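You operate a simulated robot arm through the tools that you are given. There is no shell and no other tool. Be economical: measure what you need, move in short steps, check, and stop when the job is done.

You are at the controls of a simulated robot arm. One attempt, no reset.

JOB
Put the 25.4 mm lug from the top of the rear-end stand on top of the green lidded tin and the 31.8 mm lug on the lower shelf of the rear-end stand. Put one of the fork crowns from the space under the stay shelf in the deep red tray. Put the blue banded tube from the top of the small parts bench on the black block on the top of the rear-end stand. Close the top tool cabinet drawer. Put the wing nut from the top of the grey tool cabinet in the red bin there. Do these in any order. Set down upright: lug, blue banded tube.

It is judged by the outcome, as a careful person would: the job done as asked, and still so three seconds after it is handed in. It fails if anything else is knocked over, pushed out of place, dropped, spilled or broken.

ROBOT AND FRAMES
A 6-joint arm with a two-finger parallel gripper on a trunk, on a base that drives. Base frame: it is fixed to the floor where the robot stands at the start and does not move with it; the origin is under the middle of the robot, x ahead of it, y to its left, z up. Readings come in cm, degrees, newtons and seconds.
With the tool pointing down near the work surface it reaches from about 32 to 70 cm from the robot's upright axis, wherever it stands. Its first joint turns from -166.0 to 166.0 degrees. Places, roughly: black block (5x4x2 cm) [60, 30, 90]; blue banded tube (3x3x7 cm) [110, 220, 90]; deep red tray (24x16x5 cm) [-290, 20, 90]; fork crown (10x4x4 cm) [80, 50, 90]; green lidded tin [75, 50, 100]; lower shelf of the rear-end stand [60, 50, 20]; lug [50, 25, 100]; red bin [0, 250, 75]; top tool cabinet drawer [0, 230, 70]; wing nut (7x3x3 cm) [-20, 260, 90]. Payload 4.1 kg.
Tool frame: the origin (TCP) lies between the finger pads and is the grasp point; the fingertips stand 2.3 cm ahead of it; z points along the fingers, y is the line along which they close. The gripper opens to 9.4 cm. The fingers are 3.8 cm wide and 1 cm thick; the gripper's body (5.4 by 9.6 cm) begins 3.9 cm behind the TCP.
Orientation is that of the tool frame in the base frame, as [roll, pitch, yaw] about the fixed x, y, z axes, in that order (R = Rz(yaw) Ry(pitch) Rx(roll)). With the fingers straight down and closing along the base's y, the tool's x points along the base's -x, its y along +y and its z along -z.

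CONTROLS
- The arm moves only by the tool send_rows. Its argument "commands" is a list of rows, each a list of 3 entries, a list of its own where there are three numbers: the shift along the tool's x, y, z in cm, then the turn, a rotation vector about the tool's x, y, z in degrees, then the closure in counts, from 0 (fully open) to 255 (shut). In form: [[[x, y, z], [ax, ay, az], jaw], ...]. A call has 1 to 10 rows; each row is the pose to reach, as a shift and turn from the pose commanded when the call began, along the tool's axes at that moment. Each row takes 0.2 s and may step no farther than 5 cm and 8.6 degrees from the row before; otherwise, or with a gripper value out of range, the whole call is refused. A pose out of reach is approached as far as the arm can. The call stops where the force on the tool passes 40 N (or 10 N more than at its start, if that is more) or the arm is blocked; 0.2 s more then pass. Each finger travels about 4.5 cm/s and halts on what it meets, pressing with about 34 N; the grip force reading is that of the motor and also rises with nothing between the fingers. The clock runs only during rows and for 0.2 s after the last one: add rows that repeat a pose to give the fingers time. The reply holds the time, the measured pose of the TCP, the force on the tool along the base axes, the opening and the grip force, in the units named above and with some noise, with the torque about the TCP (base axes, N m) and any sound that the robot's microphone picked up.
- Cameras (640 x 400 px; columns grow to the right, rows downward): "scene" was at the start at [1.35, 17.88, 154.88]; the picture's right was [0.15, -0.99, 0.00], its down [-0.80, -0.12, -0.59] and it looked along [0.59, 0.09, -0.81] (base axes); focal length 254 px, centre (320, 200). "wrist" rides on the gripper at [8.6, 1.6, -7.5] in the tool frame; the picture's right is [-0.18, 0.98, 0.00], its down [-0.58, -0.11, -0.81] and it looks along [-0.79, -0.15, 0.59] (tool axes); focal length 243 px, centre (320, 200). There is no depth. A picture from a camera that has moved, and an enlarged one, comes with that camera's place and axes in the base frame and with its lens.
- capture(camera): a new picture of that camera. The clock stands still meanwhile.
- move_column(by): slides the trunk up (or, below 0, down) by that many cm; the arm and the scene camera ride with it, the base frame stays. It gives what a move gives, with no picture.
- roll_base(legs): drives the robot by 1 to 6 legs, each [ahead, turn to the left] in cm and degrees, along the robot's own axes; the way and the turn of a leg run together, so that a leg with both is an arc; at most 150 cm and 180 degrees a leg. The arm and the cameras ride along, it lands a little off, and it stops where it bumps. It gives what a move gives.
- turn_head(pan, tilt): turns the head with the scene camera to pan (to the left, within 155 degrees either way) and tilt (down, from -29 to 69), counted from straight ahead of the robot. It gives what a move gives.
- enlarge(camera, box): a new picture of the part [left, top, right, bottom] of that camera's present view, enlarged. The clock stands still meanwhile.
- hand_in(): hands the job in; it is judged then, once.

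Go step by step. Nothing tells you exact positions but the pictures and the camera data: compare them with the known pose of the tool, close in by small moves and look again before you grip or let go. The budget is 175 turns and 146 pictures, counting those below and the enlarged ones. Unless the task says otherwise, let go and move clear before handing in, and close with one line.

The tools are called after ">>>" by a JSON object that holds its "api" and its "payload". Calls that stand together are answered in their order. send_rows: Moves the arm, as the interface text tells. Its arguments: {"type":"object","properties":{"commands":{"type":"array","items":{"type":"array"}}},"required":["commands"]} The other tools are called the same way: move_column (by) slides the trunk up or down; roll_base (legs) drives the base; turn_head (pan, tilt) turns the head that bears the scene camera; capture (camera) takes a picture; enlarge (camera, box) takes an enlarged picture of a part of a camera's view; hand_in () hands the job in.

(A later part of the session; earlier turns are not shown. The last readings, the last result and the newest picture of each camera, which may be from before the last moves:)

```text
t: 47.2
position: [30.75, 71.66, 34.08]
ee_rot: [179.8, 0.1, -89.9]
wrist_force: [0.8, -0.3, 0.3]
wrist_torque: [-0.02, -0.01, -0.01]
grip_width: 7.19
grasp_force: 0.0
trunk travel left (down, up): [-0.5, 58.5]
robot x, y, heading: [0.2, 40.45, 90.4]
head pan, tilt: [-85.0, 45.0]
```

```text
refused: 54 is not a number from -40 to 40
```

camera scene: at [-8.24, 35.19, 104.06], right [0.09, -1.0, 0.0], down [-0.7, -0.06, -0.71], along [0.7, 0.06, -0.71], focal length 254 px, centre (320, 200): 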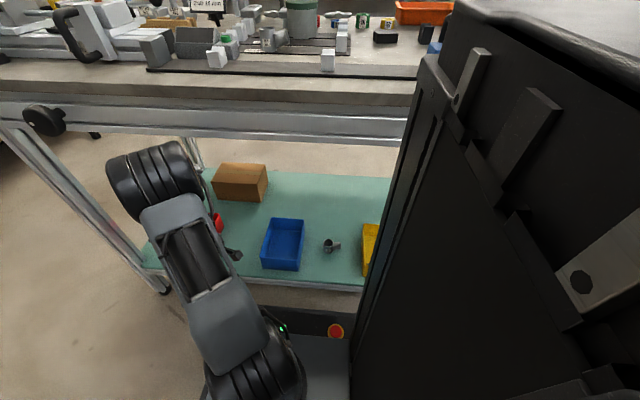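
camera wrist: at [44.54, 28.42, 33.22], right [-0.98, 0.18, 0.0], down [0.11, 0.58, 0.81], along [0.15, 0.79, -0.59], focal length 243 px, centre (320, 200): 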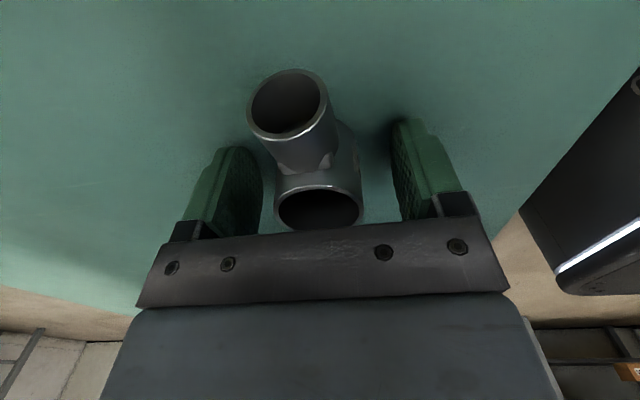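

The lug is visible on the shelf. One row was too long, so I redo that retreat with shorter steps.

>>> {"api": "send_rows", "payload": {"commands": [[[-3, 3.8, 0], [0, 0, 0], 0], [[-5.7, 8, 0], [0, 0, 0], 0], [[-7.7, 12.4, 0], [0, 0, 0], 0], [[-9.2, 17, 0], [0, 0, 0], 0], [[-10.2, 21.7, 0], [0, 0, 0], 0], [[-10.2, 21.7, -4.8], [0, 0, 0], 0], [[-10.2, 21.7, -9.6], [0, 0, 0], 0], [[-10.2, 21.7, -14.4], [0, 0, 0], 0], [[-10.2, 21.7, -19.2], [0, 0, 0], 0], [[-10.2, 21.7, -24], [0, 0, 0], 0]]}}

>>> {"api": "capture", "payload": {"camera": "scene"}}

```text
t: 49.4
position: [9.34, 81.72, 58.15]
ee_rot: [179.9, 0.0, -89.9]
wrist_force: [-0.2, 0.4, -1.3]
wrist_torque: [0.0, 0.01, -0.02]
grip_width: 9.37
grasp_force: 0.1
trunk travel left (down, up): [-0.5, 58.5]
robot x, y, heading: [0.14, 40.64, 90.4]
head pan, tilt: [-85.0, 45.0]
```

```text
106 pictures are left
camera scene: at [-8.25, 35.23, 104.05], right [0.09, -1.0, 0.0], down [-0.7, -0.06, -0.71], along [0.7, 0.06, -0.71], focal length 254 px, centre (320, 200)
```

scene: 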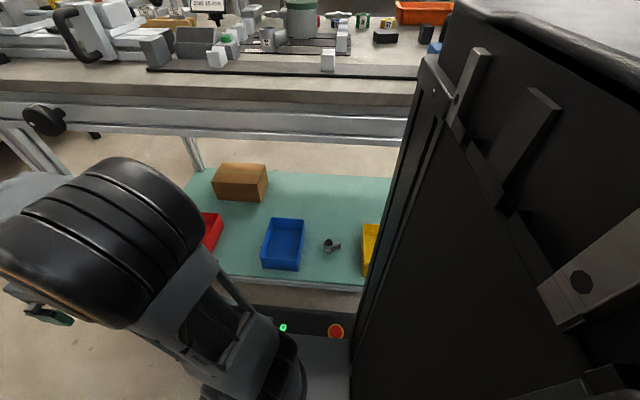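

The arm is clear; raising the trunk back.

>>> {"api": "move_column", "payload": {"by": 40}}

>>> {"api": "move_column", "payload": {"by": 14}}

>>> {"api": "turn_head", "payload": {"pan": -85, "tilt": 50}}

```text
t: 53.3
position: [9.27, 81.88, 98.2]
ee_rot: [179.9, -0.1, -89.9]
wrist_force: [-0.4, 0.9, -1.2]
wrist_torque: [-0.01, -0.01, 0.01]
grip_width: 9.4
grasp_force: 0.1
trunk travel left (down, up): [-40.5, 18.5]
robot x, y, heading: [0.23, 40.61, 90.1]
head pan, tilt: [-85.0, 45.0]
```

```text
t: 54.9
position: [9.28, 81.89, 112.19]
ee_rot: [179.9, 0.1, -89.9]
wrist_force: [-0.5, -0.2, -0.7]
wrist_torque: [0.04, -0.01, 0.01]
grip_width: 9.41
grasp_force: 0.0
trunk travel left (down, up): [-54.5, 4.5]
robot x, y, heading: [-0.03, 40.45, 90.0]
head pan, tilt: [-85.0, 45.0]
```

```text
t: 55.6
position: [9.36, 81.91, 112.23]
ee_rot: [179.9, 0.0, -89.9]
wrist_force: [-0.1, 1.3, 0.3]
wrist_torque: [0.0, 0.01, 0.02]
grip_width: 9.42
grasp_force: 0.0
trunk travel left (down, up): [-54.5, 4.5]
robot x, y, heading: [0.1, 40.22, 90.2]
head pan, tilt: [-85.0, 50.0]
```

Now the 25.4 lug, which I place at about [51.8, 51.6]. Swinging over it.

>>> {"api": "send_rows", "payload": {"commands": [[[0.9, -4.7, 0], [0, 0, 0], 0], [[2.4, -9.2, 0], [0, 0, 0], 0], [[4.4, -13.7, 0], [0, 0, 0], 0], [[6.9, -17.7, 0], [0, 0, 0], 0], [[9.7, -21.7, 0], [0, 0, 0], 0], [[13.1, -25.2, 0], [0, 0, 0], 0], [[16.6, -28.7, 0], [0, 0, 0], 0], [[19.9, -32.2, 0], [0, 0, 0], 0], [[23.1, -35.7, 0], [0, 0, 0], 0], [[26.6, -38.7, 0], [0, 0, 0], 0]]}}

>>> {"api": "send_rows", "payload": {"commands": [[[3.3, -3.6, 0], [0, 0, 0], 0], [[3.7, -3.8, 4], [0, 0, 0], 0], [[3.7, -3.8, 8], [0, 0, 0], 0], [[3.7, -3.8, 12], [0, 0, 0], 40]]}}

>>> {"api": "capture", "payload": {"camera": "wrist"}}

>>> {"api": "capture", "payload": {"camera": "scene"}}

```text
t: 57.8
position: [48.05, 55.17, 112.16]
ee_rot: [179.9, 0.0, -89.9]
wrist_force: [-0.1, 0.3, 0.2]
wrist_torque: [0.03, -0.01, -0.03]
grip_width: 9.38
grasp_force: 0.0
trunk travel left (down, up): [-54.5, 4.5]
robot x, y, heading: [-0.18, 40.59, 90.1]
head pan, tilt: [-85.0, 50.0]
```

```text
t: 58.8
position: [51.81, 51.83, 100.16]
ee_rot: [179.9, 0.0, -89.9]
wrist_force: [-0.6, -0.5, 0.5]
wrist_torque: [-0.01, 0.06, 0.03]
grip_width: 7.94
grasp_force: 0.1
trunk travel left (down, up): [-54.5, 4.5]
robot x, y, heading: [0.5, 40.28, 90.2]
head pan, tilt: [-85.0, 50.0]
```

```text
105 pictures are left
camera wrist: at [50.33, 43.1, 107.68], right [-0.98, 0.18, 0.0], down [0.11, 0.58, 0.81], along [0.15, 0.79, -0.59], focal length 243 px, centre (320, 200)
```

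wrist: 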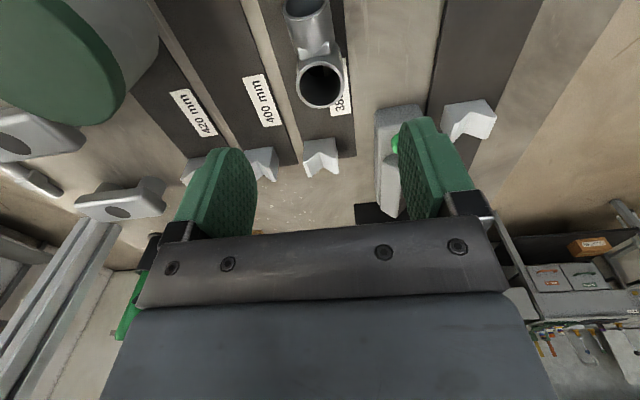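

```text
104 pictures are left
camera scene: at [-8.61, 35.16, 157.38], right [0.09, -1.0, 0.0], down [-0.76, -0.07, -0.64], along [0.64, 0.06, -0.77], focal length 254 px, centre (320, 200)
```

scene: 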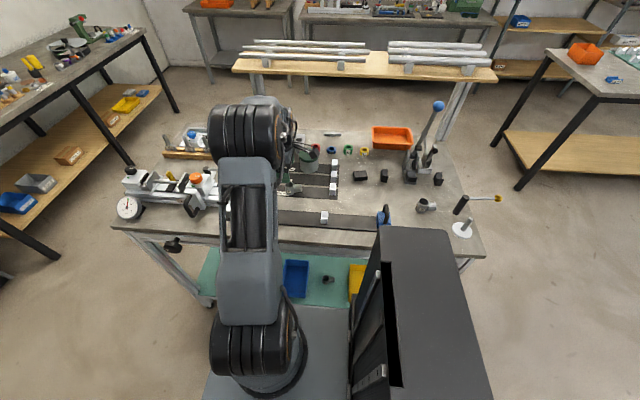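

Alignment is good. I lower and grip.

>>> {"api": "send_rows", "payload": {"commands": [[[0.1, 0, 4.8], [0, 0, 0], 60], [[0.2, 0, 9.4], [0, 0, 0], 60], [[0.2, 0, 9.4], [0, 0, 0], 120], [[0.2, 0, 9.4], [0, 0, 0], 200], [[0.2, 0, 9.4], [0, 0, 0], 255], [[0.2, 0, 9.4], [0, 0, 0], 255], [[0.2, 0, 9.4], [0, 0, 0], 255], [[0.2, 0, 9.4], [0, 0, 0], 255]]}}

>>> {"api": "capture", "payload": {"camera": "wrist"}}

```text
t: 60.6
position: [51.64, 51.61, 90.74]
ee_rot: [180.0, -0.1, -90.1]
wrist_force: [0.2, 0.1, -0.1]
wrist_torque: [0.02, -0.02, -0.02]
grip_width: 3.34
grasp_force: 33.5
trunk travel left (down, up): [-54.5, 4.5]
robot x, y, heading: [0.07, 40.33, 90.1]
head pan, tilt: [-85.0, 50.0]
```

```text
103 pictures are left
camera wrist: at [50.17, 42.76, 98.22], right [-0.98, 0.18, 0.0], down [0.11, 0.58, 0.81], along [0.15, 0.79, -0.59], focal length 243 px, centre (320, 200)
```

wrist: 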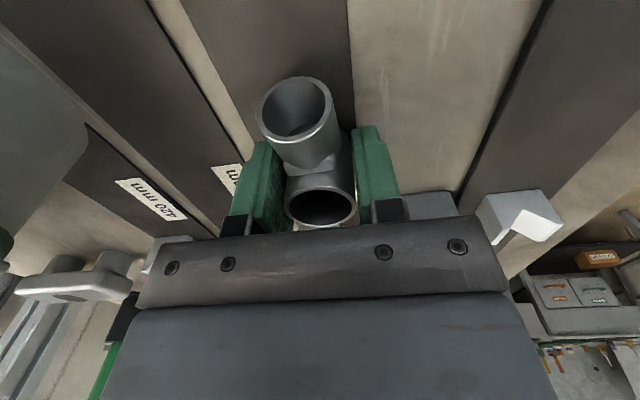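

Gripped. I lift and carry it over the tin.

>>> {"api": "send_rows", "payload": {"commands": [[[0, 0, -4.8], [0, 0, 0], 255], [[0, 0, -9.6], [0, 0, 0], 255], [[0, 0, -14.4], [0, 0, 0], 255], [[1.2, -4.4, -14.4], [0, 0, 0], 255], [[2.4, -8.8, -14.4], [0, 0, 0], 255], [[3.4, -13.2, -14.4], [0, 0, 0], 255]]}}

>>> {"api": "capture", "payload": {"camera": "wrist"}}

>>> {"api": "capture", "payload": {"camera": "scene"}}

>>> {"api": "enlarge", "payload": {"camera": "scene", "box": [250, 110, 378, 190]}}

```text
t: 62.0
position: [64.18, 47.95, 105.0]
ee_rot: [179.8, 0.0, -90.0]
wrist_force: [-0.9, 1.1, -0.6]
wrist_torque: [-0.01, 0.0, 0.02]
grip_width: 3.34
grasp_force: 34.5
out of reach, approached as far as the arm can: row 6
trunk travel left (down, up): [-54.5, 4.5]
robot x, y, heading: [0.36, 40.44, 90.3]
head pan, tilt: [-85.0, 50.0]
```

```text
102 pictures are left
camera wrist: at [62.65, 39.16, 112.59], right [-0.98, 0.18, 0.0], down [0.11, 0.58, 0.81], along [0.14, 0.79, -0.59], focal length 243 px, centre (320, 200)
```

wrist: 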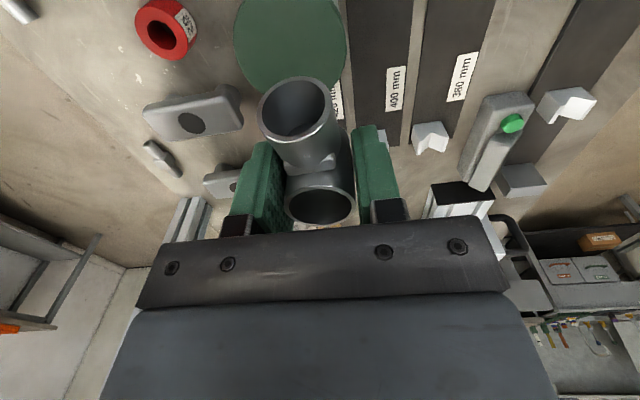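

```text
101 pictures are left
camera scene: at [-8.73, 35.16, 157.38], right [0.09, -1.0, 0.0], down [-0.76, -0.07, -0.64], along [0.64, 0.06, -0.77], focal length 254 px, centre (320, 200)
```

scene: 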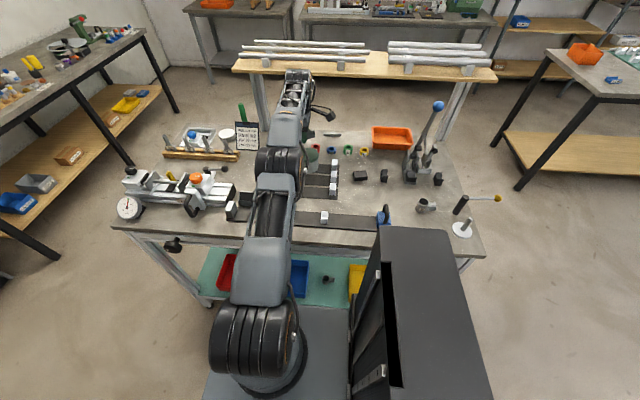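

```text
5.00 times, centred on (314, 150) of scene
camera zoom: at [-8.73, 35.16, 157.38], right [0.09, -1.0, 0.0], down [-0.76, -0.07, -0.64], along [0.64, 0.06, -0.77], focal length 1270 px, centre (350, 450)
```

zoom: 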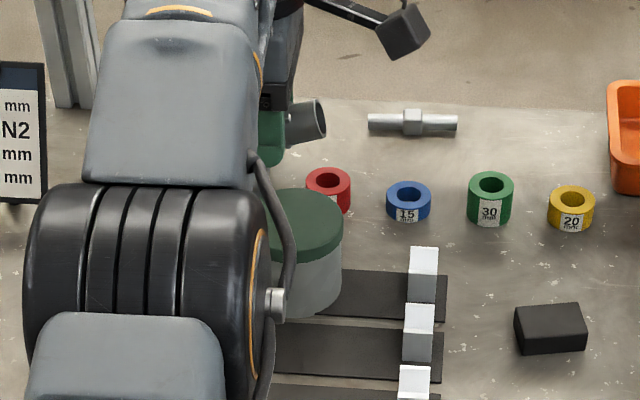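

The arm is near its reach limit at this height, but lower reaches farther. I go down 3.5 cm and then complete the shift to [65.3, 46.4].

>>> {"api": "send_rows", "payload": {"commands": [[[0, 0, 3.5], [0, 0, 0], 255], [[0.8, -0.6, 3.5], [0, 0, 0], 255], [[1.5, -1.1, 3.5], [0, 0, 0], 255], [[1.5, -1.1, 3.5], [0, 0, 0], 255]]}}

>>> {"api": "capture", "payload": {"camera": "wrist"}}

>>> {"api": "enlarge", "payload": {"camera": "scene", "box": [250, 110, 378, 190]}}

```text
t: 63.0
position: [64.84, 46.4, 101.42]
ee_rot: [179.9, 0.1, -90.0]
wrist_force: [0.2, 0.6, -0.3]
wrist_torque: [0.02, -0.02, 0.01]
grip_width: 3.33
grasp_force: 33.9
out of reach, approached as far as the arm can: row 3, 4
trunk travel left (down, up): [-54.5, 4.5]
robot x, y, heading: [0.18, 40.23, 90.3]
head pan, tilt: [-85.0, 50.0]
```

```text
99 pictures are left
camera wrist: at [63.45, 37.73, 108.94], right [-0.98, 0.18, 0.0], down [0.11, 0.58, 0.81], along [0.15, 0.79, -0.59], focal length 243 px, centre (320, 200)
```

wrist: 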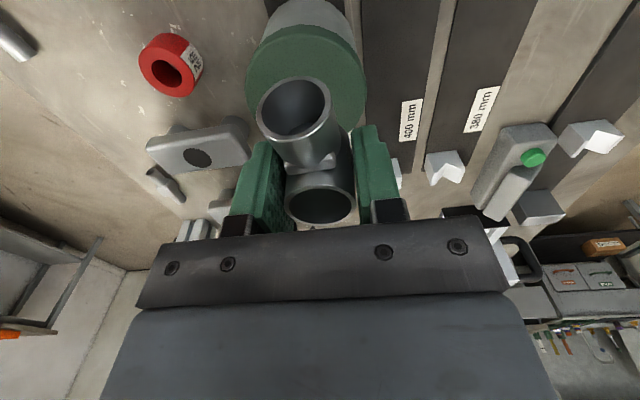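

```text
5.00 times, centred on (314, 150) of scene
camera zoom: at [-8.66, 35.16, 157.37], right [0.09, -1.0, 0.0], down [-0.76, -0.07, -0.64], along [0.64, 0.06, -0.77], focal length 1270 px, centre (350, 450)
```

zoom: 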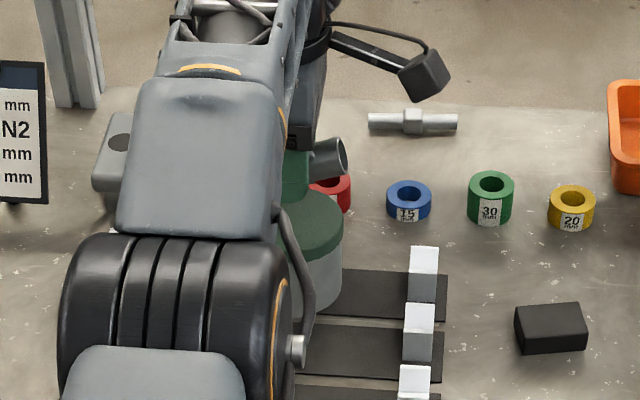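

Lid centre is about [65.5, 45.4]; a 0.5 cm offset is fine. I nudge and lower to contact.

>>> {"api": "send_rows", "payload": {"commands": [[[0.4, -0.3, 1], [0, 0, 0], 255], [[0.6, -0.5, 2.4], [0, 0, 0], 255]]}}

>>> {"api": "enlarge", "payload": {"camera": "wrist", "box": [200, 20, 456, 240]}}

```text
t: 63.6
position: [65.34, 45.99, 98.91]
ee_rot: [179.8, 0.0, -89.9]
wrist_force: [0.4, 0.2, -1.2]
wrist_torque: [0.0, -0.01, -0.02]
grip_width: 3.3
grasp_force: 34.0
trunk travel left (down, up): [-54.5, 4.5]
robot x, y, heading: [0.13, 40.2, 90.3]
head pan, tilt: [-85.0, 50.0]
```

```text
1.82 times, centred on (328, 130) of wrist
camera zoom: at [63.77, 37.24, 106.41], right [-0.98, 0.18, 0.0], down [0.11, 0.58, 0.81], along [0.15, 0.79, -0.59], focal length 441 px, centre (306, 327)
```

zoom: 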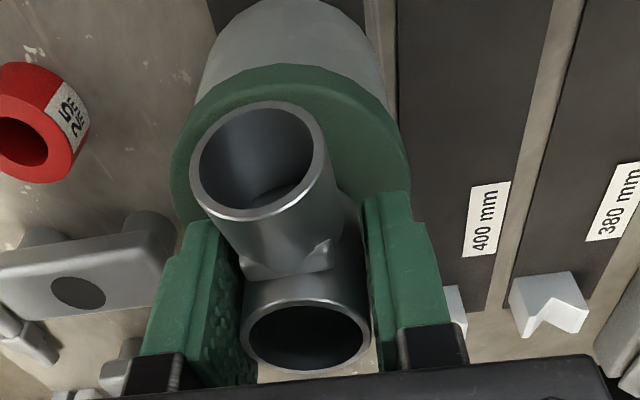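

Well centred. I lower in small steps until contact.

>>> {"api": "send_rows", "payload": {"commands": [[[0, 0, 0.4], [0, 0, 0], 255], [[0, 0, 0.6], [0, 0, 0], 255], [[0, 0, 0.8], [0, 0, 0], 255]]}}

```text
t: 64.4
position: [65.34, 45.98, 98.32]
ee_rot: [180.0, 0.0, -89.9]
wrist_force: [-0.1, 1.1, -0.1]
wrist_torque: [0.0, 0.03, 0.01]
grip_width: 3.33
grasp_force: 34.3
out of reach, approached as far as the arm can: row 1
trunk travel left (down, up): [-54.5, 4.5]
robot x, y, heading: [-0.05, 40.55, 90.0]
head pan, tilt: [-85.0, 50.0]
```

>>> {"api": "send_rows", "payload": {"commands": [[[0, 0, 0.3], [0, 0, 0], 255], [[0, 0, 0.5], [0, 0, 0], 255]]}}

>>> {"api": "enlarge", "payload": {"camera": "wrist", "box": [200, 20, 456, 240]}}

```text
t: 65.0
position: [65.28, 46.05, 97.75]
ee_rot: [-179.8, 0.0, -90.0]
wrist_force: [-1.6, 0.2, 4.7]
wrist_torque: [0.02, 0.11, 0.01]
grip_width: 3.34
grasp_force: 34.1
trunk travel left (down, up): [-54.5, 4.5]
robot x, y, heading: [0.13, 40.5, 90.0]
head pan, tilt: [-85.0, 50.0]
```

```text
1.82 times, centred on (328, 130) of wrist
camera zoom: at [63.79, 37.26, 105.33], right [-0.98, 0.18, 0.0], down [0.11, 0.58, 0.81], along [0.15, 0.79, -0.59], focal length 441 px, centre (306, 327)
```

zoom: 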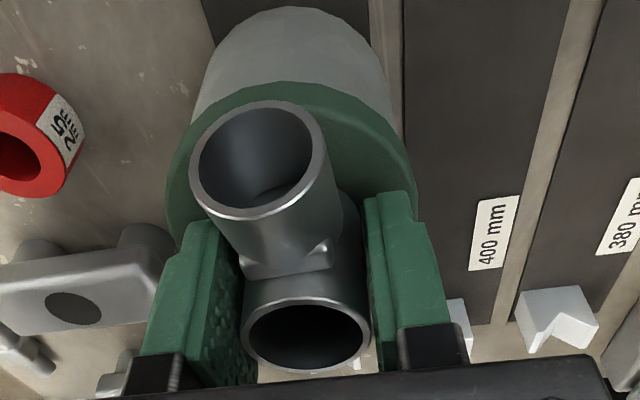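

Light contact (about 5 N). Releasing gradually.

>>> {"api": "send_rows", "payload": {"commands": [[[0, 0, 0], [0, 0, 0], 150], [[0, 0, 0], [0, 0, 0], 110], [[0, 0, 0], [0, 0, 0], 80], [[0, 0, 0], [0, 0, 0], 60], [[0, 0, 0], [0, 0, 0], 60]]}}

>>> {"api": "capture", "payload": {"camera": "wrist"}}

```text
t: 66.2
position: [65.36, 45.97, 97.71]
ee_rot: [180.0, 0.1, -89.7]
wrist_force: [0.4, 0.7, -0.7]
wrist_torque: [0.01, -0.03, -0.01]
grip_width: 7.19
grasp_force: 0.1
trunk travel left (down, up): [-54.5, 4.5]
robot x, y, heading: [0.3, 40.8, 90.4]
head pan, tilt: [-85.0, 50.0]
```

```text
95 pictures are left
camera wrist: at [63.82, 37.23, 105.25], right [-0.98, 0.18, 0.0], down [0.11, 0.58, 0.81], along [0.15, 0.79, -0.59], focal length 243 px, centre (320, 200)
```

wrist: 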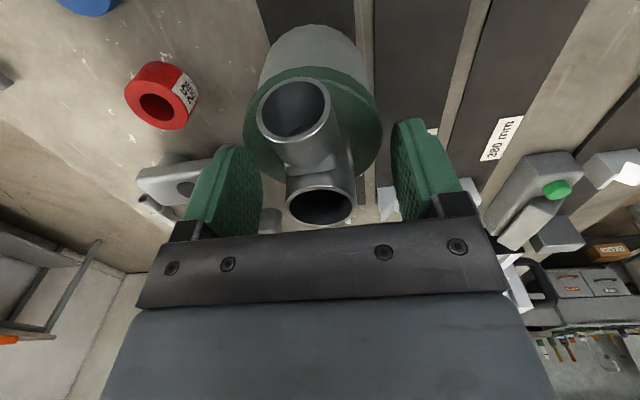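

The lug stands on the lid. I rise straight up, then back away.

>>> {"api": "send_rows", "payload": {"commands": [[[0, 0.1, -2], [0, 0, 0], 60], [[0, 0.4, -4], [0, 0, 0], 60], [[0, 0.8, -6], [0, 0, 0], 60], [[0, 3, -9], [0, 0, 0], 60], [[0, 7, -12], [0, 0, 0], 60], [[0, 11.5, -12], [0, 0, 0], 60]]}}

>>> {"api": "turn_head", "payload": {"pan": -75, "tilt": 40}}

>>> {"api": "capture", "payload": {"camera": "scene"}}

>>> {"api": "capture", "payload": {"camera": "wrist"}}

```text
t: 67.6
position: [53.76, 46.05, 110.11]
ee_rot: [-179.9, 0.0, -89.9]
wrist_force: [0.2, 0.3, 1.1]
wrist_torque: [0.0, 0.01, 0.01]
grip_width: 7.22
grasp_force: 0.0
trunk travel left (down, up): [-54.5, 4.5]
robot x, y, heading: [0.18, 40.57, 90.2]
head pan, tilt: [-85.0, 50.0]
```

```text
t: 68.3
position: [53.91, 46.04, 109.89]
ee_rot: [179.9, 0.0, -89.9]
wrist_force: [-0.7, -0.3, 0.0]
wrist_torque: [0.01, -0.02, -0.01]
grip_width: 7.2
grasp_force: 0.1
trunk travel left (down, up): [-54.5, 4.5]
robot x, y, heading: [0.34, 40.09, 90.3]
head pan, tilt: [-75.0, 40.0]
```

```text
94 pictures are left
camera scene: at [-8.14, 36.69, 158.78], right [0.26, -0.96, 0.0], down [-0.62, -0.17, -0.77], along [0.74, 0.2, -0.64], focal length 254 px, centre (320, 200)
```

scene: 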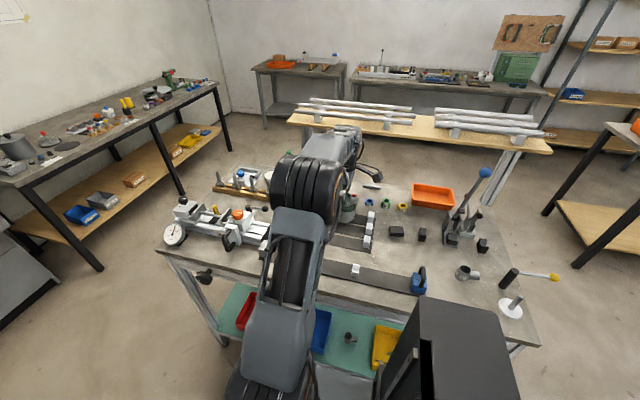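

```text
93 pictures are left
camera wrist: at [52.43, 37.37, 117.49], right [-0.98, 0.18, 0.0], down [0.11, 0.58, 0.81], along [0.15, 0.79, -0.59], focal length 243 px, centre (320, 200)
```

wrist: 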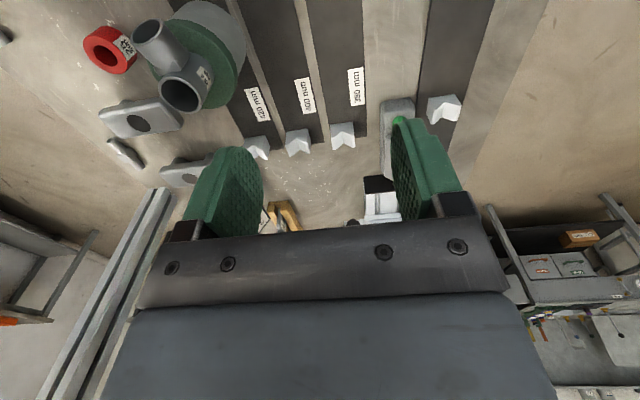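

The lug stands on the tin. Next, a fork crown: I'll take the left one (about [78.5, 62], long axis nearly along x) with a 45° forward-tilted hand to stay below the stay shelf (front edge x≈71, z≈121). First I turn the hand to yaw ≈0 so the camera rides on top.

>>> {"api": "send_rows", "payload": {"commands": [[[0, 2, -1], [0, 0, -8.5], 0], [[-1, 4, -2], [0, 0, -17], 0], [[-2, 6, -2], [0, 0, -25.5], 0], [[-3, 6, -2], [0, 0, -34], 0], [[-4, 6, -2], [0, 0, -42.5], 0], [[-5, 6, -2], [0, 0, -51], 0], [[-6, 6, -2], [0, 0, -59.5], 0], [[-7, 6, -2], [0, 0, -68], 0], [[-8, 6, -2], [0, 0, -76.5], 0], [[-9, 6, -2], [0, 0, -85], 0]]}}

>>> {"api": "capture", "payload": {"camera": "scene"}}

```text
t: 70.5
position: [47.89, 54.85, 111.91]
ee_rot: [180.0, 0.1, -4.8]
wrist_force: [-0.5, -0.6, 0.5]
wrist_torque: [-0.02, 0.02, -0.03]
grip_width: 9.39
grasp_force: 0.1
trunk travel left (down, up): [-54.5, 4.5]
robot x, y, heading: [0.1, 40.4, 90.3]
head pan, tilt: [-75.0, 40.0]
```

```text
92 pictures are left
camera scene: at [-8.14, 36.71, 158.78], right [0.26, -0.96, 0.0], down [-0.62, -0.17, -0.77], along [0.74, 0.2, -0.64], focal length 254 px, centre (320, 200)
```

scene: 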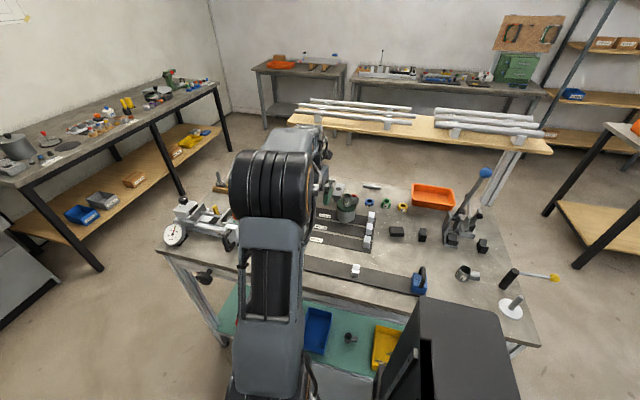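

Turn worked. Now yaw to +9° and tilt 43° forward.

>>> {"api": "send_rows", "payload": {"commands": [[[0, -1.5, 0], [0, 0, -7], 0], [[0, -3, 0], [0, 0, -14], 0]]}}

>>> {"api": "send_rows", "payload": {"commands": [[[2, 0, 0], [0, 8.5, 0], 0], [[4, 0, 0], [0, 17, 0], 0], [[6, 0, 0], [0, 25.5, 0], 0], [[8, 0, 0], [0, 34, 0], 0], [[10, 0, 0], [0, 42.5, 0], 0]]}}

>>> {"api": "capture", "payload": {"camera": "wrist"}}

>>> {"api": "capture", "payload": {"camera": "scene"}}

```text
t: 71.1
position: [47.65, 59.71, 111.84]
ee_rot: [179.5, 0.0, 8.4]
wrist_force: [-0.3, -0.4, 0.4]
wrist_torque: [-0.01, 0.01, -0.03]
grip_width: 9.39
grasp_force: 0.0
out of reach, approached as far as the arm can: row 2
trunk travel left (down, up): [-54.5, 4.5]
robot x, y, heading: [0.23, 40.44, 90.3]
head pan, tilt: [-75.0, 40.0]
```

```text
t: 72.3
position: [57.71, 61.17, 111.95]
ee_rot: [180.0, -42.4, 9.1]
wrist_force: [0.0, -0.2, -0.9]
wrist_torque: [0.05, -0.02, 0.01]
grip_width: 9.41
grasp_force: 0.0
trunk travel left (down, up): [-54.5, 4.5]
robot x, y, heading: [-0.1, 39.99, 90.0]
head pan, tilt: [-75.0, 40.0]
```

```text
91 pictures are left
camera wrist: at [59.35, 59.69, 123.18], right [0.02, -0.99, -0.12], down [-0.98, -0.05, 0.2], along [-0.21, 0.12, -0.97], focal length 243 px, centre (320, 200)
```

wrist: 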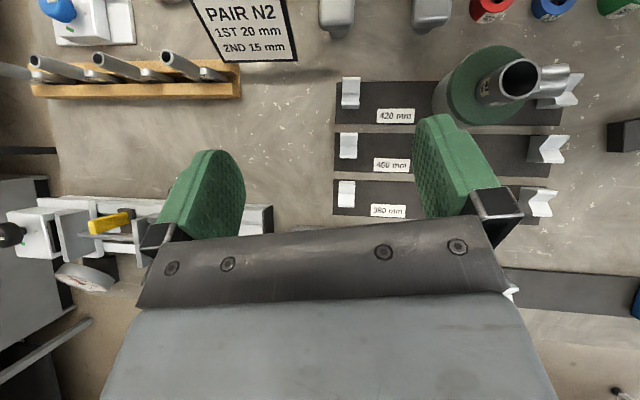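

```text
90 pictures are left
camera scene: at [-8.12, 36.71, 158.79], right [0.26, -0.96, 0.0], down [-0.62, -0.17, -0.77], along [0.74, 0.2, -0.64], focal length 254 px, centre (320, 200)
```

scene: 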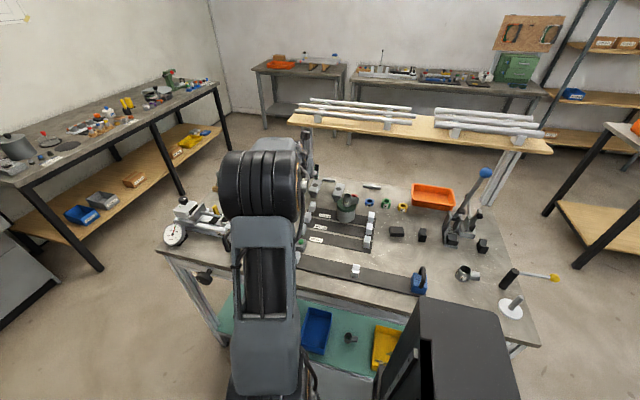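

Excellent view from above. I lower and move forward a little, keeping the camera under the shelf height, then re-measure.

>>> {"api": "send_rows", "payload": {"commands": [[[-2, 0, 4.5], [0, 0, 0], 40], [[-3, 0, 9], [0, 0, 0], 40], [[-2.2, 0, 14.2], [0, 0, 0], 40]]}}

>>> {"api": "capture", "payload": {"camera": "wrist"}}

```text
refused: row 3 steps farther than a row can; nothing moved
```

```text
89 pictures are left
camera wrist: at [59.35, 59.69, 123.18], right [0.02, -0.99, -0.12], down [-0.98, -0.05, 0.2], along [-0.21, 0.12, -0.97], focal length 243 px, centre (320, 200)
```

wrist: 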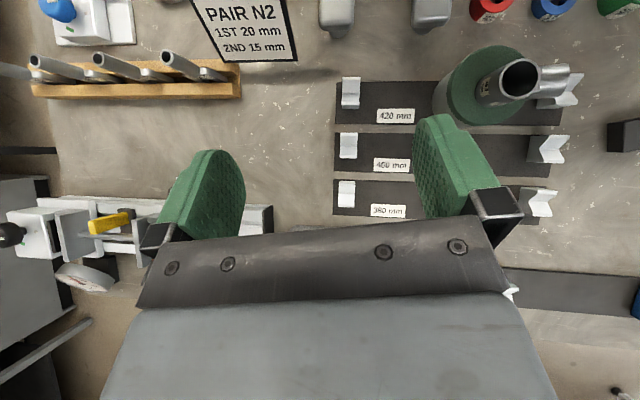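

>>> {"api": "send_rows", "payload": {"commands": [[[-1, 0, 4.5], [0, 0, 0], 40], [[-2, 0, 9.2], [0, 0, 0], 40], [[-2.2, 0, 14], [0, 0, 0], 40]]}}

>>> {"api": "capture", "payload": {"camera": "wrist"}}

```text
t: 73.1
position: [65.15, 62.47, 99.99]
ee_rot: [-179.9, -42.5, 9.1]
wrist_force: [1.1, 0.2, -0.2]
wrist_torque: [-0.02, 0.01, 0.0]
grip_width: 7.94
grasp_force: 0.0
trunk travel left (down, up): [-54.5, 4.5]
robot x, y, heading: [0.23, 40.67, 90.3]
head pan, tilt: [-75.0, 40.0]
```

```text
88 pictures are left
camera wrist: at [66.92, 60.91, 111.36], right [0.02, -0.99, -0.12], down [-0.98, -0.05, 0.2], along [-0.21, 0.12, -0.97], focal length 243 px, centre (320, 200)
```

wrist: 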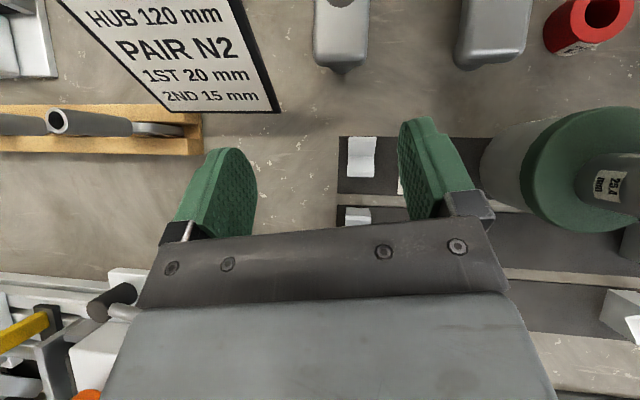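

Crown front end is at about [73.6, 62.1], width 4.1 cm, axis nearly along x. I approach halfway with a small yaw correction.

>>> {"api": "send_rows", "payload": {"commands": [[[0.65, 0.67, 3.6], [-1.4, 0, 1.5], 80], [[1.29, 1.34, 7.27], [-2.7, 0, 3], 80]]}}

>>> {"api": "capture", "payload": {"camera": "wrist"}}

>>> {"api": "capture", "payload": {"camera": "scene"}}

```text
t: 73.7
position: [71.29, 62.09, 95.59]
ee_rot: [-180.0, -42.5, 4.9]
wrist_force: [-0.7, 0.3, 1.2]
wrist_torque: [0.01, 0.03, 0.0]
grip_width: 6.45
grasp_force: 0.8
trunk travel left (down, up): [-54.5, 4.5]
robot x, y, heading: [0.1, 40.61, 90.3]
head pan, tilt: [-75.0, 40.0]
```

```text
87 pictures are left
camera wrist: at [72.8, 60.51, 106.96], right [-0.05, -0.99, -0.13], down [-0.98, 0.02, 0.2], along [-0.2, 0.13, -0.97], focal length 243 px, centre (320, 200)
```

wrist: 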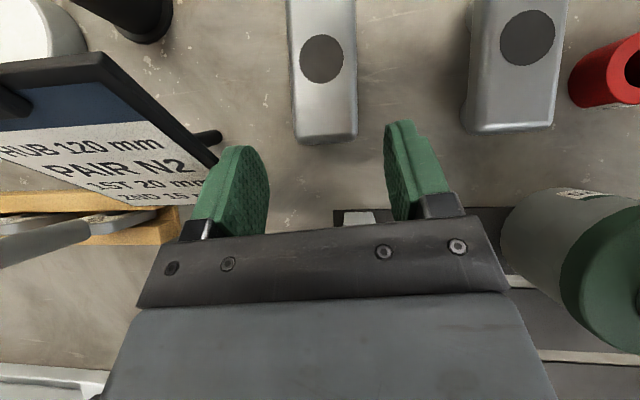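

```text
86 pictures are left
camera scene: at [-8.24, 36.69, 158.79], right [0.26, -0.96, 0.0], down [-0.62, -0.17, -0.77], along [0.74, 0.2, -0.64], focal length 254 px, centre (320, 200)
```

scene: 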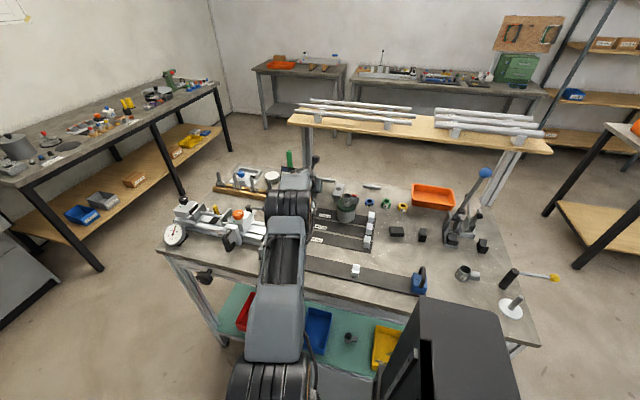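

Clear of the clipboard; crown centred. I continue down to grip position.

>>> {"api": "send_rows", "payload": {"commands": [[[0.35, 0.21, 3.3], [0, 0, 0], 80], [[0.7, 0.42, 6.6], [0, 0, 0], 80]]}}

>>> {"api": "capture", "payload": {"camera": "wrist"}}

```text
t: 74.0
position: [71.41, 62.15, 95.53]
ee_rot: [179.9, -42.4, 5.3]
wrist_force: [-15.9, -4.0, 6.4]
wrist_torque: [0.32, -0.28, 0.7]
grip_width: 6.34
grasp_force: 0.0
trunk travel left (down, up): [-54.5, 4.5]
robot x, y, heading: [0.39, 40.13, 90.2]
head pan, tilt: [-75.0, 40.0]
stopped in row 1: the force on the tool passed its limit (the readings are from after the stop); the commanded pose is now the measured one
```

```text
85 pictures are left
camera wrist: at [72.93, 60.69, 107.04], right [-0.05, -0.99, -0.12], down [-0.98, 0.02, 0.2], along [-0.2, 0.13, -0.97], focal length 243 px, centre (320, 200)
```

wrist: 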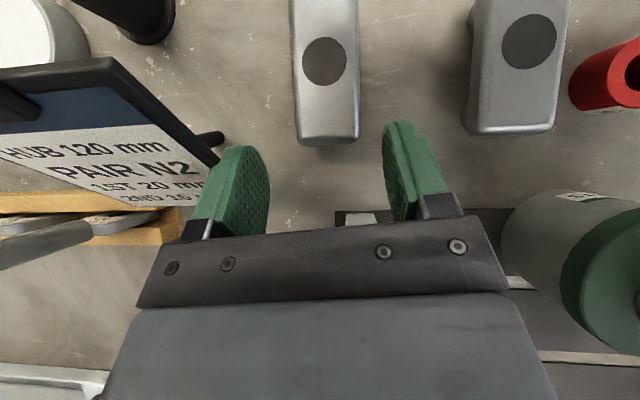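

Contact: the clipboard's right edge (≈ y 66.7, z 92–101) blocks this crown's approach on the left. I'll back off straight out and check the clipboard, then take the other crown (≈[78, 51.3], axis about −6°).

>>> {"api": "send_rows", "payload": {"commands": [[[0, 0, -4.5], [0, 0, 0], 80], [[0, 0, -9], [0, 0, 0], 80], [[-0.3, 1.2, -13.6], [0, 0, 0], 80], [[0.4, 5, -15], [0, 0, 0], 80], [[0.5, 8.7, -15.8], [0, 0, 0], 80]]}}

>>> {"api": "capture", "payload": {"camera": "wrist"}}

>>> {"api": "enlarge", "payload": {"camera": "scene", "box": [200, 130, 420, 268]}}

```text
t: 75.2
position: [62.38, 53.12, 107.21]
ee_rot: [179.4, -42.3, 5.1]
wrist_force: [0.1, -0.3, 0.0]
wrist_torque: [-0.01, 0.04, -0.02]
grip_width: 6.44
grasp_force: 0.1
out of reach, approached as far as the arm can: row 5
trunk travel left (down, up): [-54.5, 4.5]
robot x, y, heading: [-0.09, 40.56, 90.1]
head pan, tilt: [-75.0, 40.0]
```

```text
84 pictures are left
camera wrist: at [63.83, 51.65, 118.67], right [-0.06, -0.99, -0.12], down [-0.98, 0.03, 0.2], along [-0.2, 0.13, -0.97], focal length 243 px, centre (320, 200)
```

wrist: 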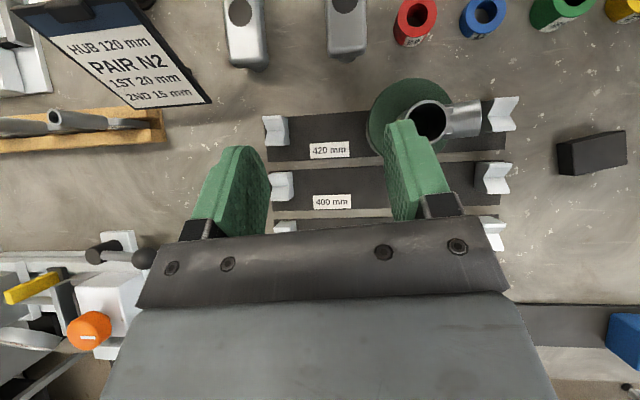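

```text
2.90 times, centred on (310, 199) of scene
camera zoom: at [-8.12, 36.7, 158.78], right [0.26, -0.96, 0.0], down [-0.62, -0.17, -0.77], along [0.74, 0.2, -0.64], focal length 736 px, centre (349, 203)
```

zoom: 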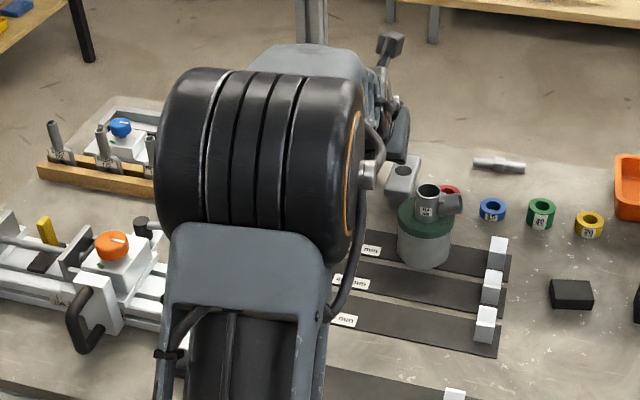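

Clipboard still stands. Now I rotate yaw to about −8° and steepen the hand slightly.

>>> {"api": "send_rows", "payload": {"commands": [[[0, 0, 0], [-4.4, 0, 4.8], 80], [[0, 0, 0], [-8.8, 0, 9.6], 80]]}}

>>> {"api": "send_rows", "payload": {"commands": [[[0, 0, 0], [0, -4.5, 0], 90], [[0, 0, 0], [0, -9, 0], 90]]}}

>>> {"api": "capture", "payload": {"camera": "wrist"}}

```text
t: 75.8
position: [62.17, 53.2, 107.32]
ee_rot: [179.7, -42.3, -7.7]
wrist_force: [-0.2, -0.5, 0.6]
wrist_torque: [-0.01, 0.03, -0.02]
grip_width: 6.45
grasp_force: 0.0
trunk travel left (down, up): [-54.5, 4.5]
robot x, y, heading: [0.03, 40.66, 90.3]
head pan, tilt: [-75.0, 40.0]
```

```text
t: 76.4
position: [62.18, 52.94, 107.2]
ee_rot: [179.8, -33.1, -7.7]
wrist_force: [0.7, -1.0, 0.4]
wrist_torque: [-0.01, 0.02, -0.02]
grip_width: 6.08
grasp_force: 0.0
trunk travel left (down, up): [-54.5, 4.5]
robot x, y, heading: [0.24, 40.23, 90.5]
head pan, tilt: [-75.0, 40.0]
```

```text
82 pictures are left
camera wrist: at [65.1, 50.99, 118.37], right [-0.29, -0.95, -0.1], down [-0.9, 0.24, 0.36], along [-0.32, 0.19, -0.93], focal length 243 px, centre (320, 200)
```

wrist: 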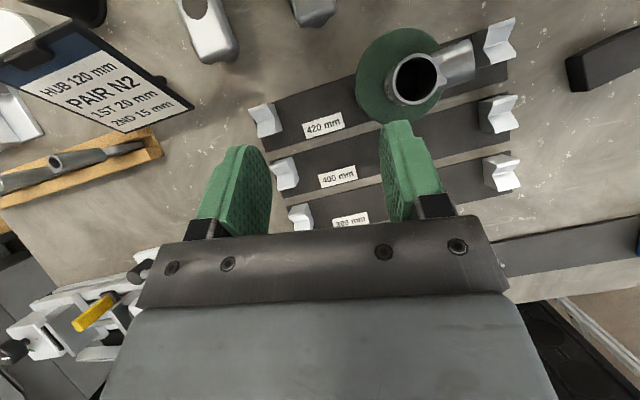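

>>> {"api": "send_rows", "payload": {"commands": [[[0.7, -0.65, 4.1], [0, 0, 0], 90], [[1.37, -1.27, 8.3], [0, 0, 0], 90]]}}

>>> {"api": "capture", "payload": {"camera": "wrist"}}

>>> {"api": "enlarge", "payload": {"camera": "scene", "box": [240, 130, 420, 243]}}

```text
t: 77.0
position: [68.02, 53.74, 101.01]
ee_rot: [179.8, -33.3, -7.9]
wrist_force: [-0.8, 0.2, -0.2]
wrist_torque: [0.0, 0.01, -0.03]
grip_width: 6.1
grasp_force: 0.2
trunk travel left (down, up): [-54.5, 4.5]
robot x, y, heading: [-0.36, 40.62, 90.2]
head pan, tilt: [-75.0, 40.0]
```

```text
81 pictures are left
camera wrist: at [70.94, 51.59, 112.07], right [-0.29, -0.95, -0.1], down [-0.9, 0.24, 0.36], along [-0.32, 0.19, -0.93], focal length 243 px, centre (320, 200)
```

wrist: 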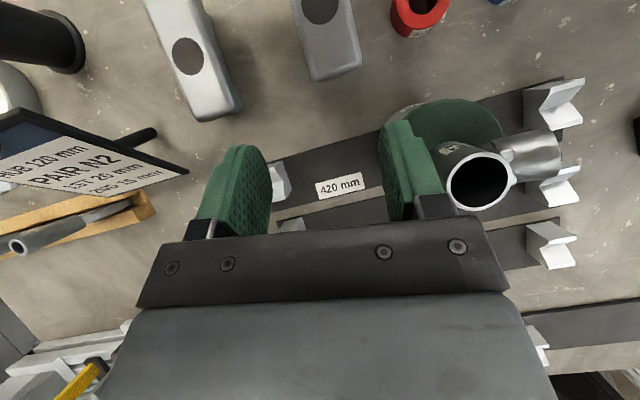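

```text
3.54 times, centred on (330, 186) of scene
camera zoom: at [-8.03, 36.71, 158.8], right [0.26, -0.96, 0.0], down [-0.62, -0.17, -0.77], along [0.74, 0.2, -0.64], focal length 900 px, centre (285, 248)
```

zoom: 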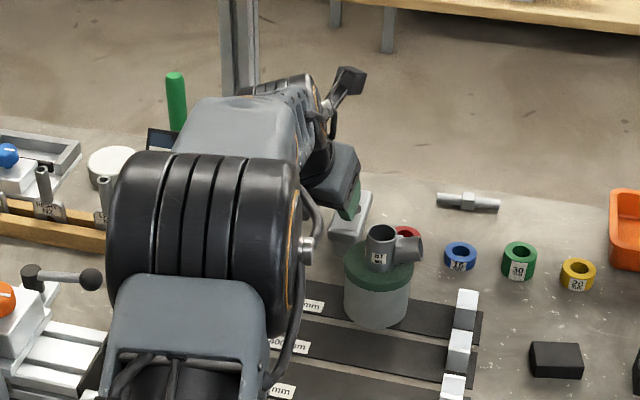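

Crown front end is at about [73.6, 51.6]. Moving down-forward partway.

>>> {"api": "send_rows", "payload": {"commands": [[[0.6, 0, 3.7], [0, 0, 0], 90], [[1.2, 0, 7.4], [0, 0, 0], 90]]}}

>>> {"api": "capture", "payload": {"camera": "wrist"}}

```text
t: 77.6
position: [73.07, 52.84, 95.39]
ee_rot: [179.8, -33.2, -7.8]
wrist_force: [-0.2, 0.1, 0.3]
wrist_torque: [-0.03, -0.02, 0.02]
grip_width: 6.09
grasp_force: 0.0
trunk travel left (down, up): [-54.5, 4.5]
robot x, y, heading: [0.03, 41.0, 90.4]
head pan, tilt: [-75.0, 40.0]
```

```text
79 pictures are left
camera wrist: at [75.97, 50.67, 106.44], right [-0.29, -0.95, -0.1], down [-0.9, 0.24, 0.36], along [-0.32, 0.19, -0.93], focal length 243 px, centre (320, 200)
```

wrist: 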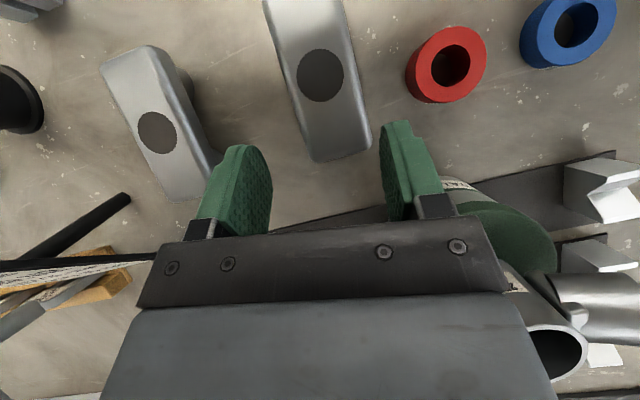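

Nearly there. I align yaw a little and go down to grip height.

>>> {"api": "send_rows", "payload": {"commands": [[[0.45, 0.4, 2.8], [1.1, 0, -1.7], 90], [[0.9, 0.8, 5.5], [2.2, 0, -3.3], 90]]}}

>>> {"api": "capture", "payload": {"camera": "wrist"}}

```text
t: 78.2
position: [74.42, 51.38, 91.43]
ee_rot: [179.9, -33.2, -3.9]
wrist_force: [0.8, 0.0, 1.1]
wrist_torque: [0.03, 0.01, 0.01]
grip_width: 6.09
grasp_force: 0.1
out of reach, approached as far as the arm can: row 2
trunk travel left (down, up): [-54.5, 4.5]
robot x, y, heading: [0.32, 40.86, 90.3]
head pan, tilt: [-75.0, 40.0]
```

```text
78 pictures are left
camera wrist: at [77.54, 49.38, 102.55], right [-0.22, -0.97, -0.1], down [-0.92, 0.17, 0.36], along [-0.33, 0.17, -0.93], focal length 243 px, centre (320, 200)
```

wrist: 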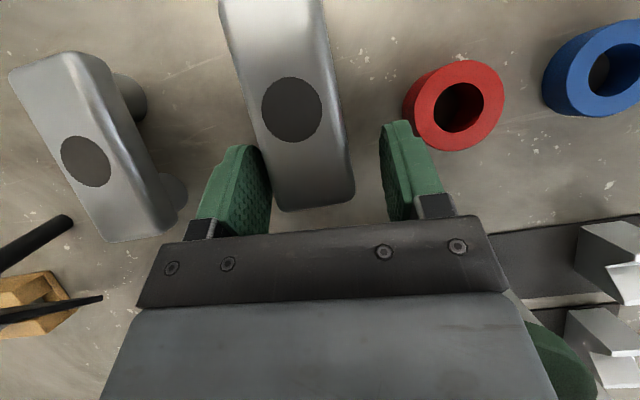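

Reach limited at this tilt; a bit more forward tilt gives more. Adjusting tilt +5°, yaw to ≈0 and forward 2 cm.

>>> {"api": "send_rows", "payload": {"commands": [[[0, -0.3, 0], [2.2, 5, -3.3], 90], [[1.0, -0.45, 0.6], [2.2, 5, -3.3], 90], [[1.8, -0.45, 1.1], [2.2, 5, -3.3], 90]]}}

>>> {"api": "capture", "payload": {"camera": "wrist"}}

```text
t: 79.0
position: [75.78, 51.8, 91.65]
ee_rot: [179.6, -38.1, 0.0]
wrist_force: [-0.5, -0.1, 0.8]
wrist_torque: [-0.03, -0.02, 0.01]
grip_width: 6.06
grasp_force: 0.1
out of reach, approached as far as the arm can: row 1, 3
trunk travel left (down, up): [-54.5, 4.5]
robot x, y, heading: [0.22, 40.67, 90.1]
head pan, tilt: [-75.0, 40.0]
```

```text
77 pictures are left
camera wrist: at [78.03, 50.22, 102.99], right [-0.15, -0.98, -0.11], down [-0.96, 0.12, 0.27], along [-0.26, 0.14, -0.96], focal length 243 px, centre (320, 200)
```

wrist: 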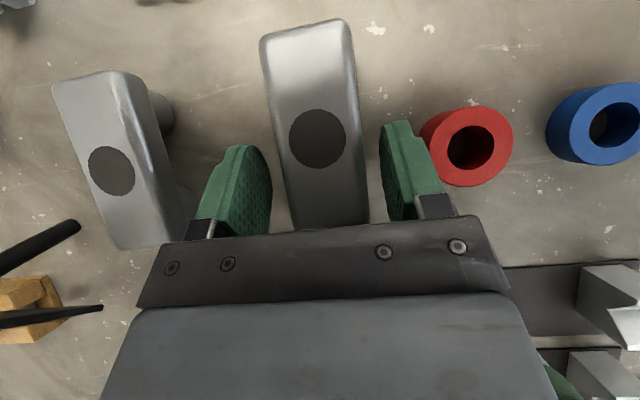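

Centred and about 2.5 cm onto the crown. I drop 0.4 cm and close.

>>> {"api": "send_rows", "payload": {"commands": [[[-0.25, 0, 0.31], [0, 0, 0], 90], [[-0.25, 0, 0.31], [0, 0, 0], 140], [[-0.25, 0, 0.31], [0, 0, 0], 200], [[-0.25, 0, 0.31], [0, 0, 0], 255], [[-0.25, 0, 0.31], [0, 0, 0], 255], [[-0.25, 0, 0.31], [0, 0, 0], 255]]}}

>>> {"api": "capture", "payload": {"camera": "wrist"}}

```text
t: 80.4
position: [75.91, 51.94, 91.3]
ee_rot: [179.6, -38.3, 0.2]
wrist_force: [0.0, -0.1, 1.1]
wrist_torque: [0.04, 0.04, 0.0]
grip_width: 3.98
grasp_force: 34.2
trunk travel left (down, up): [-54.5, 4.5]
robot x, y, heading: [0.07, 40.82, 90.3]
head pan, tilt: [-75.0, 40.0]
```

```text
76 pictures are left
camera wrist: at [78.1, 50.3, 102.63], right [-0.15, -0.98, -0.11], down [-0.96, 0.11, 0.27], along [-0.26, 0.14, -0.96], focal length 243 px, centre (320, 200)
```

wrist: 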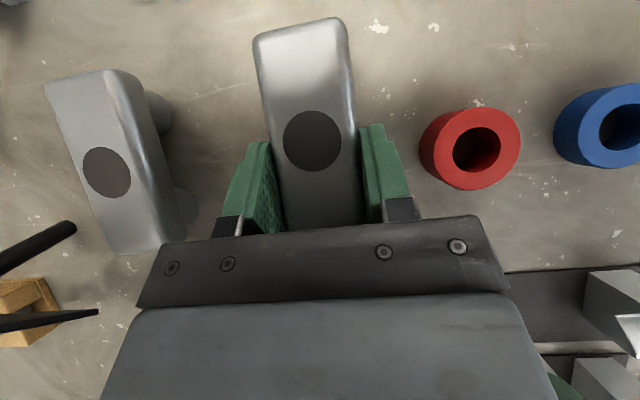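

Firmly gripped. I retract up and back along the tool axis, shifting slightly left of the tin.

>>> {"api": "send_rows", "payload": {"commands": [[[0, -0.8, -4.8], [0, 0, 0], 255], [[0, -1.8, -9.6], [0, 0, 0], 255], [[0, -2, -14.4], [0, 0, 0], 255], [[0, -2.5, -19.2], [0, 0, 0], 255]]}}

>>> {"api": "capture", "payload": {"camera": "wrist"}}

>>> {"api": "capture", "payload": {"camera": "scene"}}

```text
t: 81.4
position: [75.62, 54.25, 100.91]
ee_rot: [179.6, -38.1, 0.4]
wrist_force: [-0.2, 0.9, -2.1]
wrist_torque: [-0.02, 0.04, 0.02]
grip_width: 3.99
grasp_force: 34.3
out of reach, approached as far as the arm can: row 1, 2, 3, 4
trunk travel left (down, up): [-54.5, 4.5]
robot x, y, heading: [0.26, 40.52, 90.3]
head pan, tilt: [-75.0, 40.0]
```

```text
75 pictures are left
camera wrist: at [77.9, 52.6, 112.23], right [-0.14, -0.98, -0.11], down [-0.95, 0.11, 0.28], along [-0.26, 0.14, -0.96], focal length 243 px, centre (320, 200)
```

wrist: 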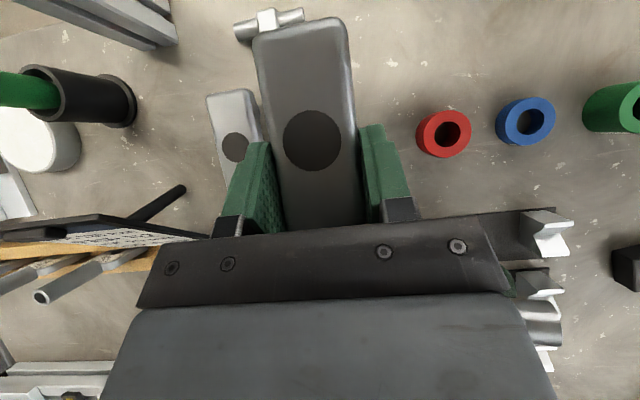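

```text
74 pictures are left
camera scene: at [-8.04, 36.7, 158.79], right [0.26, -0.96, 0.0], down [-0.62, -0.17, -0.77], along [0.74, 0.2, -0.64], focal length 254 px, centre (320, 200)
```

scene: 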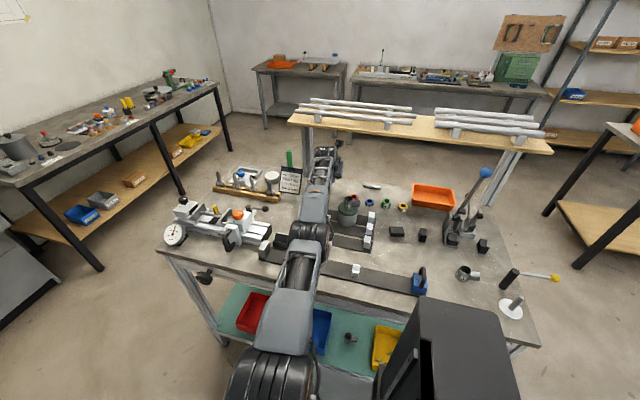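

The arm is at full stretch and rose rather than backed away. I'll pull back horizontally in small steps.

>>> {"api": "send_rows", "payload": {"commands": [[[-2.4, 0, -1.9], [0, 0, 0], 255], [[-4.7, 0, -3.7], [0, 0, 0], 255]]}}

```text
t: 82.0
position: [75.45, 54.38, 101.01]
ee_rot: [179.7, -38.1, 0.3]
wrist_force: [0.2, 0.0, -1.0]
wrist_torque: [-0.02, 0.06, 0.0]
grip_width: 4.0
grasp_force: 33.9
out of reach, approached as far as the arm can: row 1, 2
trunk travel left (down, up): [-54.5, 4.5]
robot x, y, heading: [0.11, 40.39, 90.3]
head pan, tilt: [-75.0, 40.0]
```

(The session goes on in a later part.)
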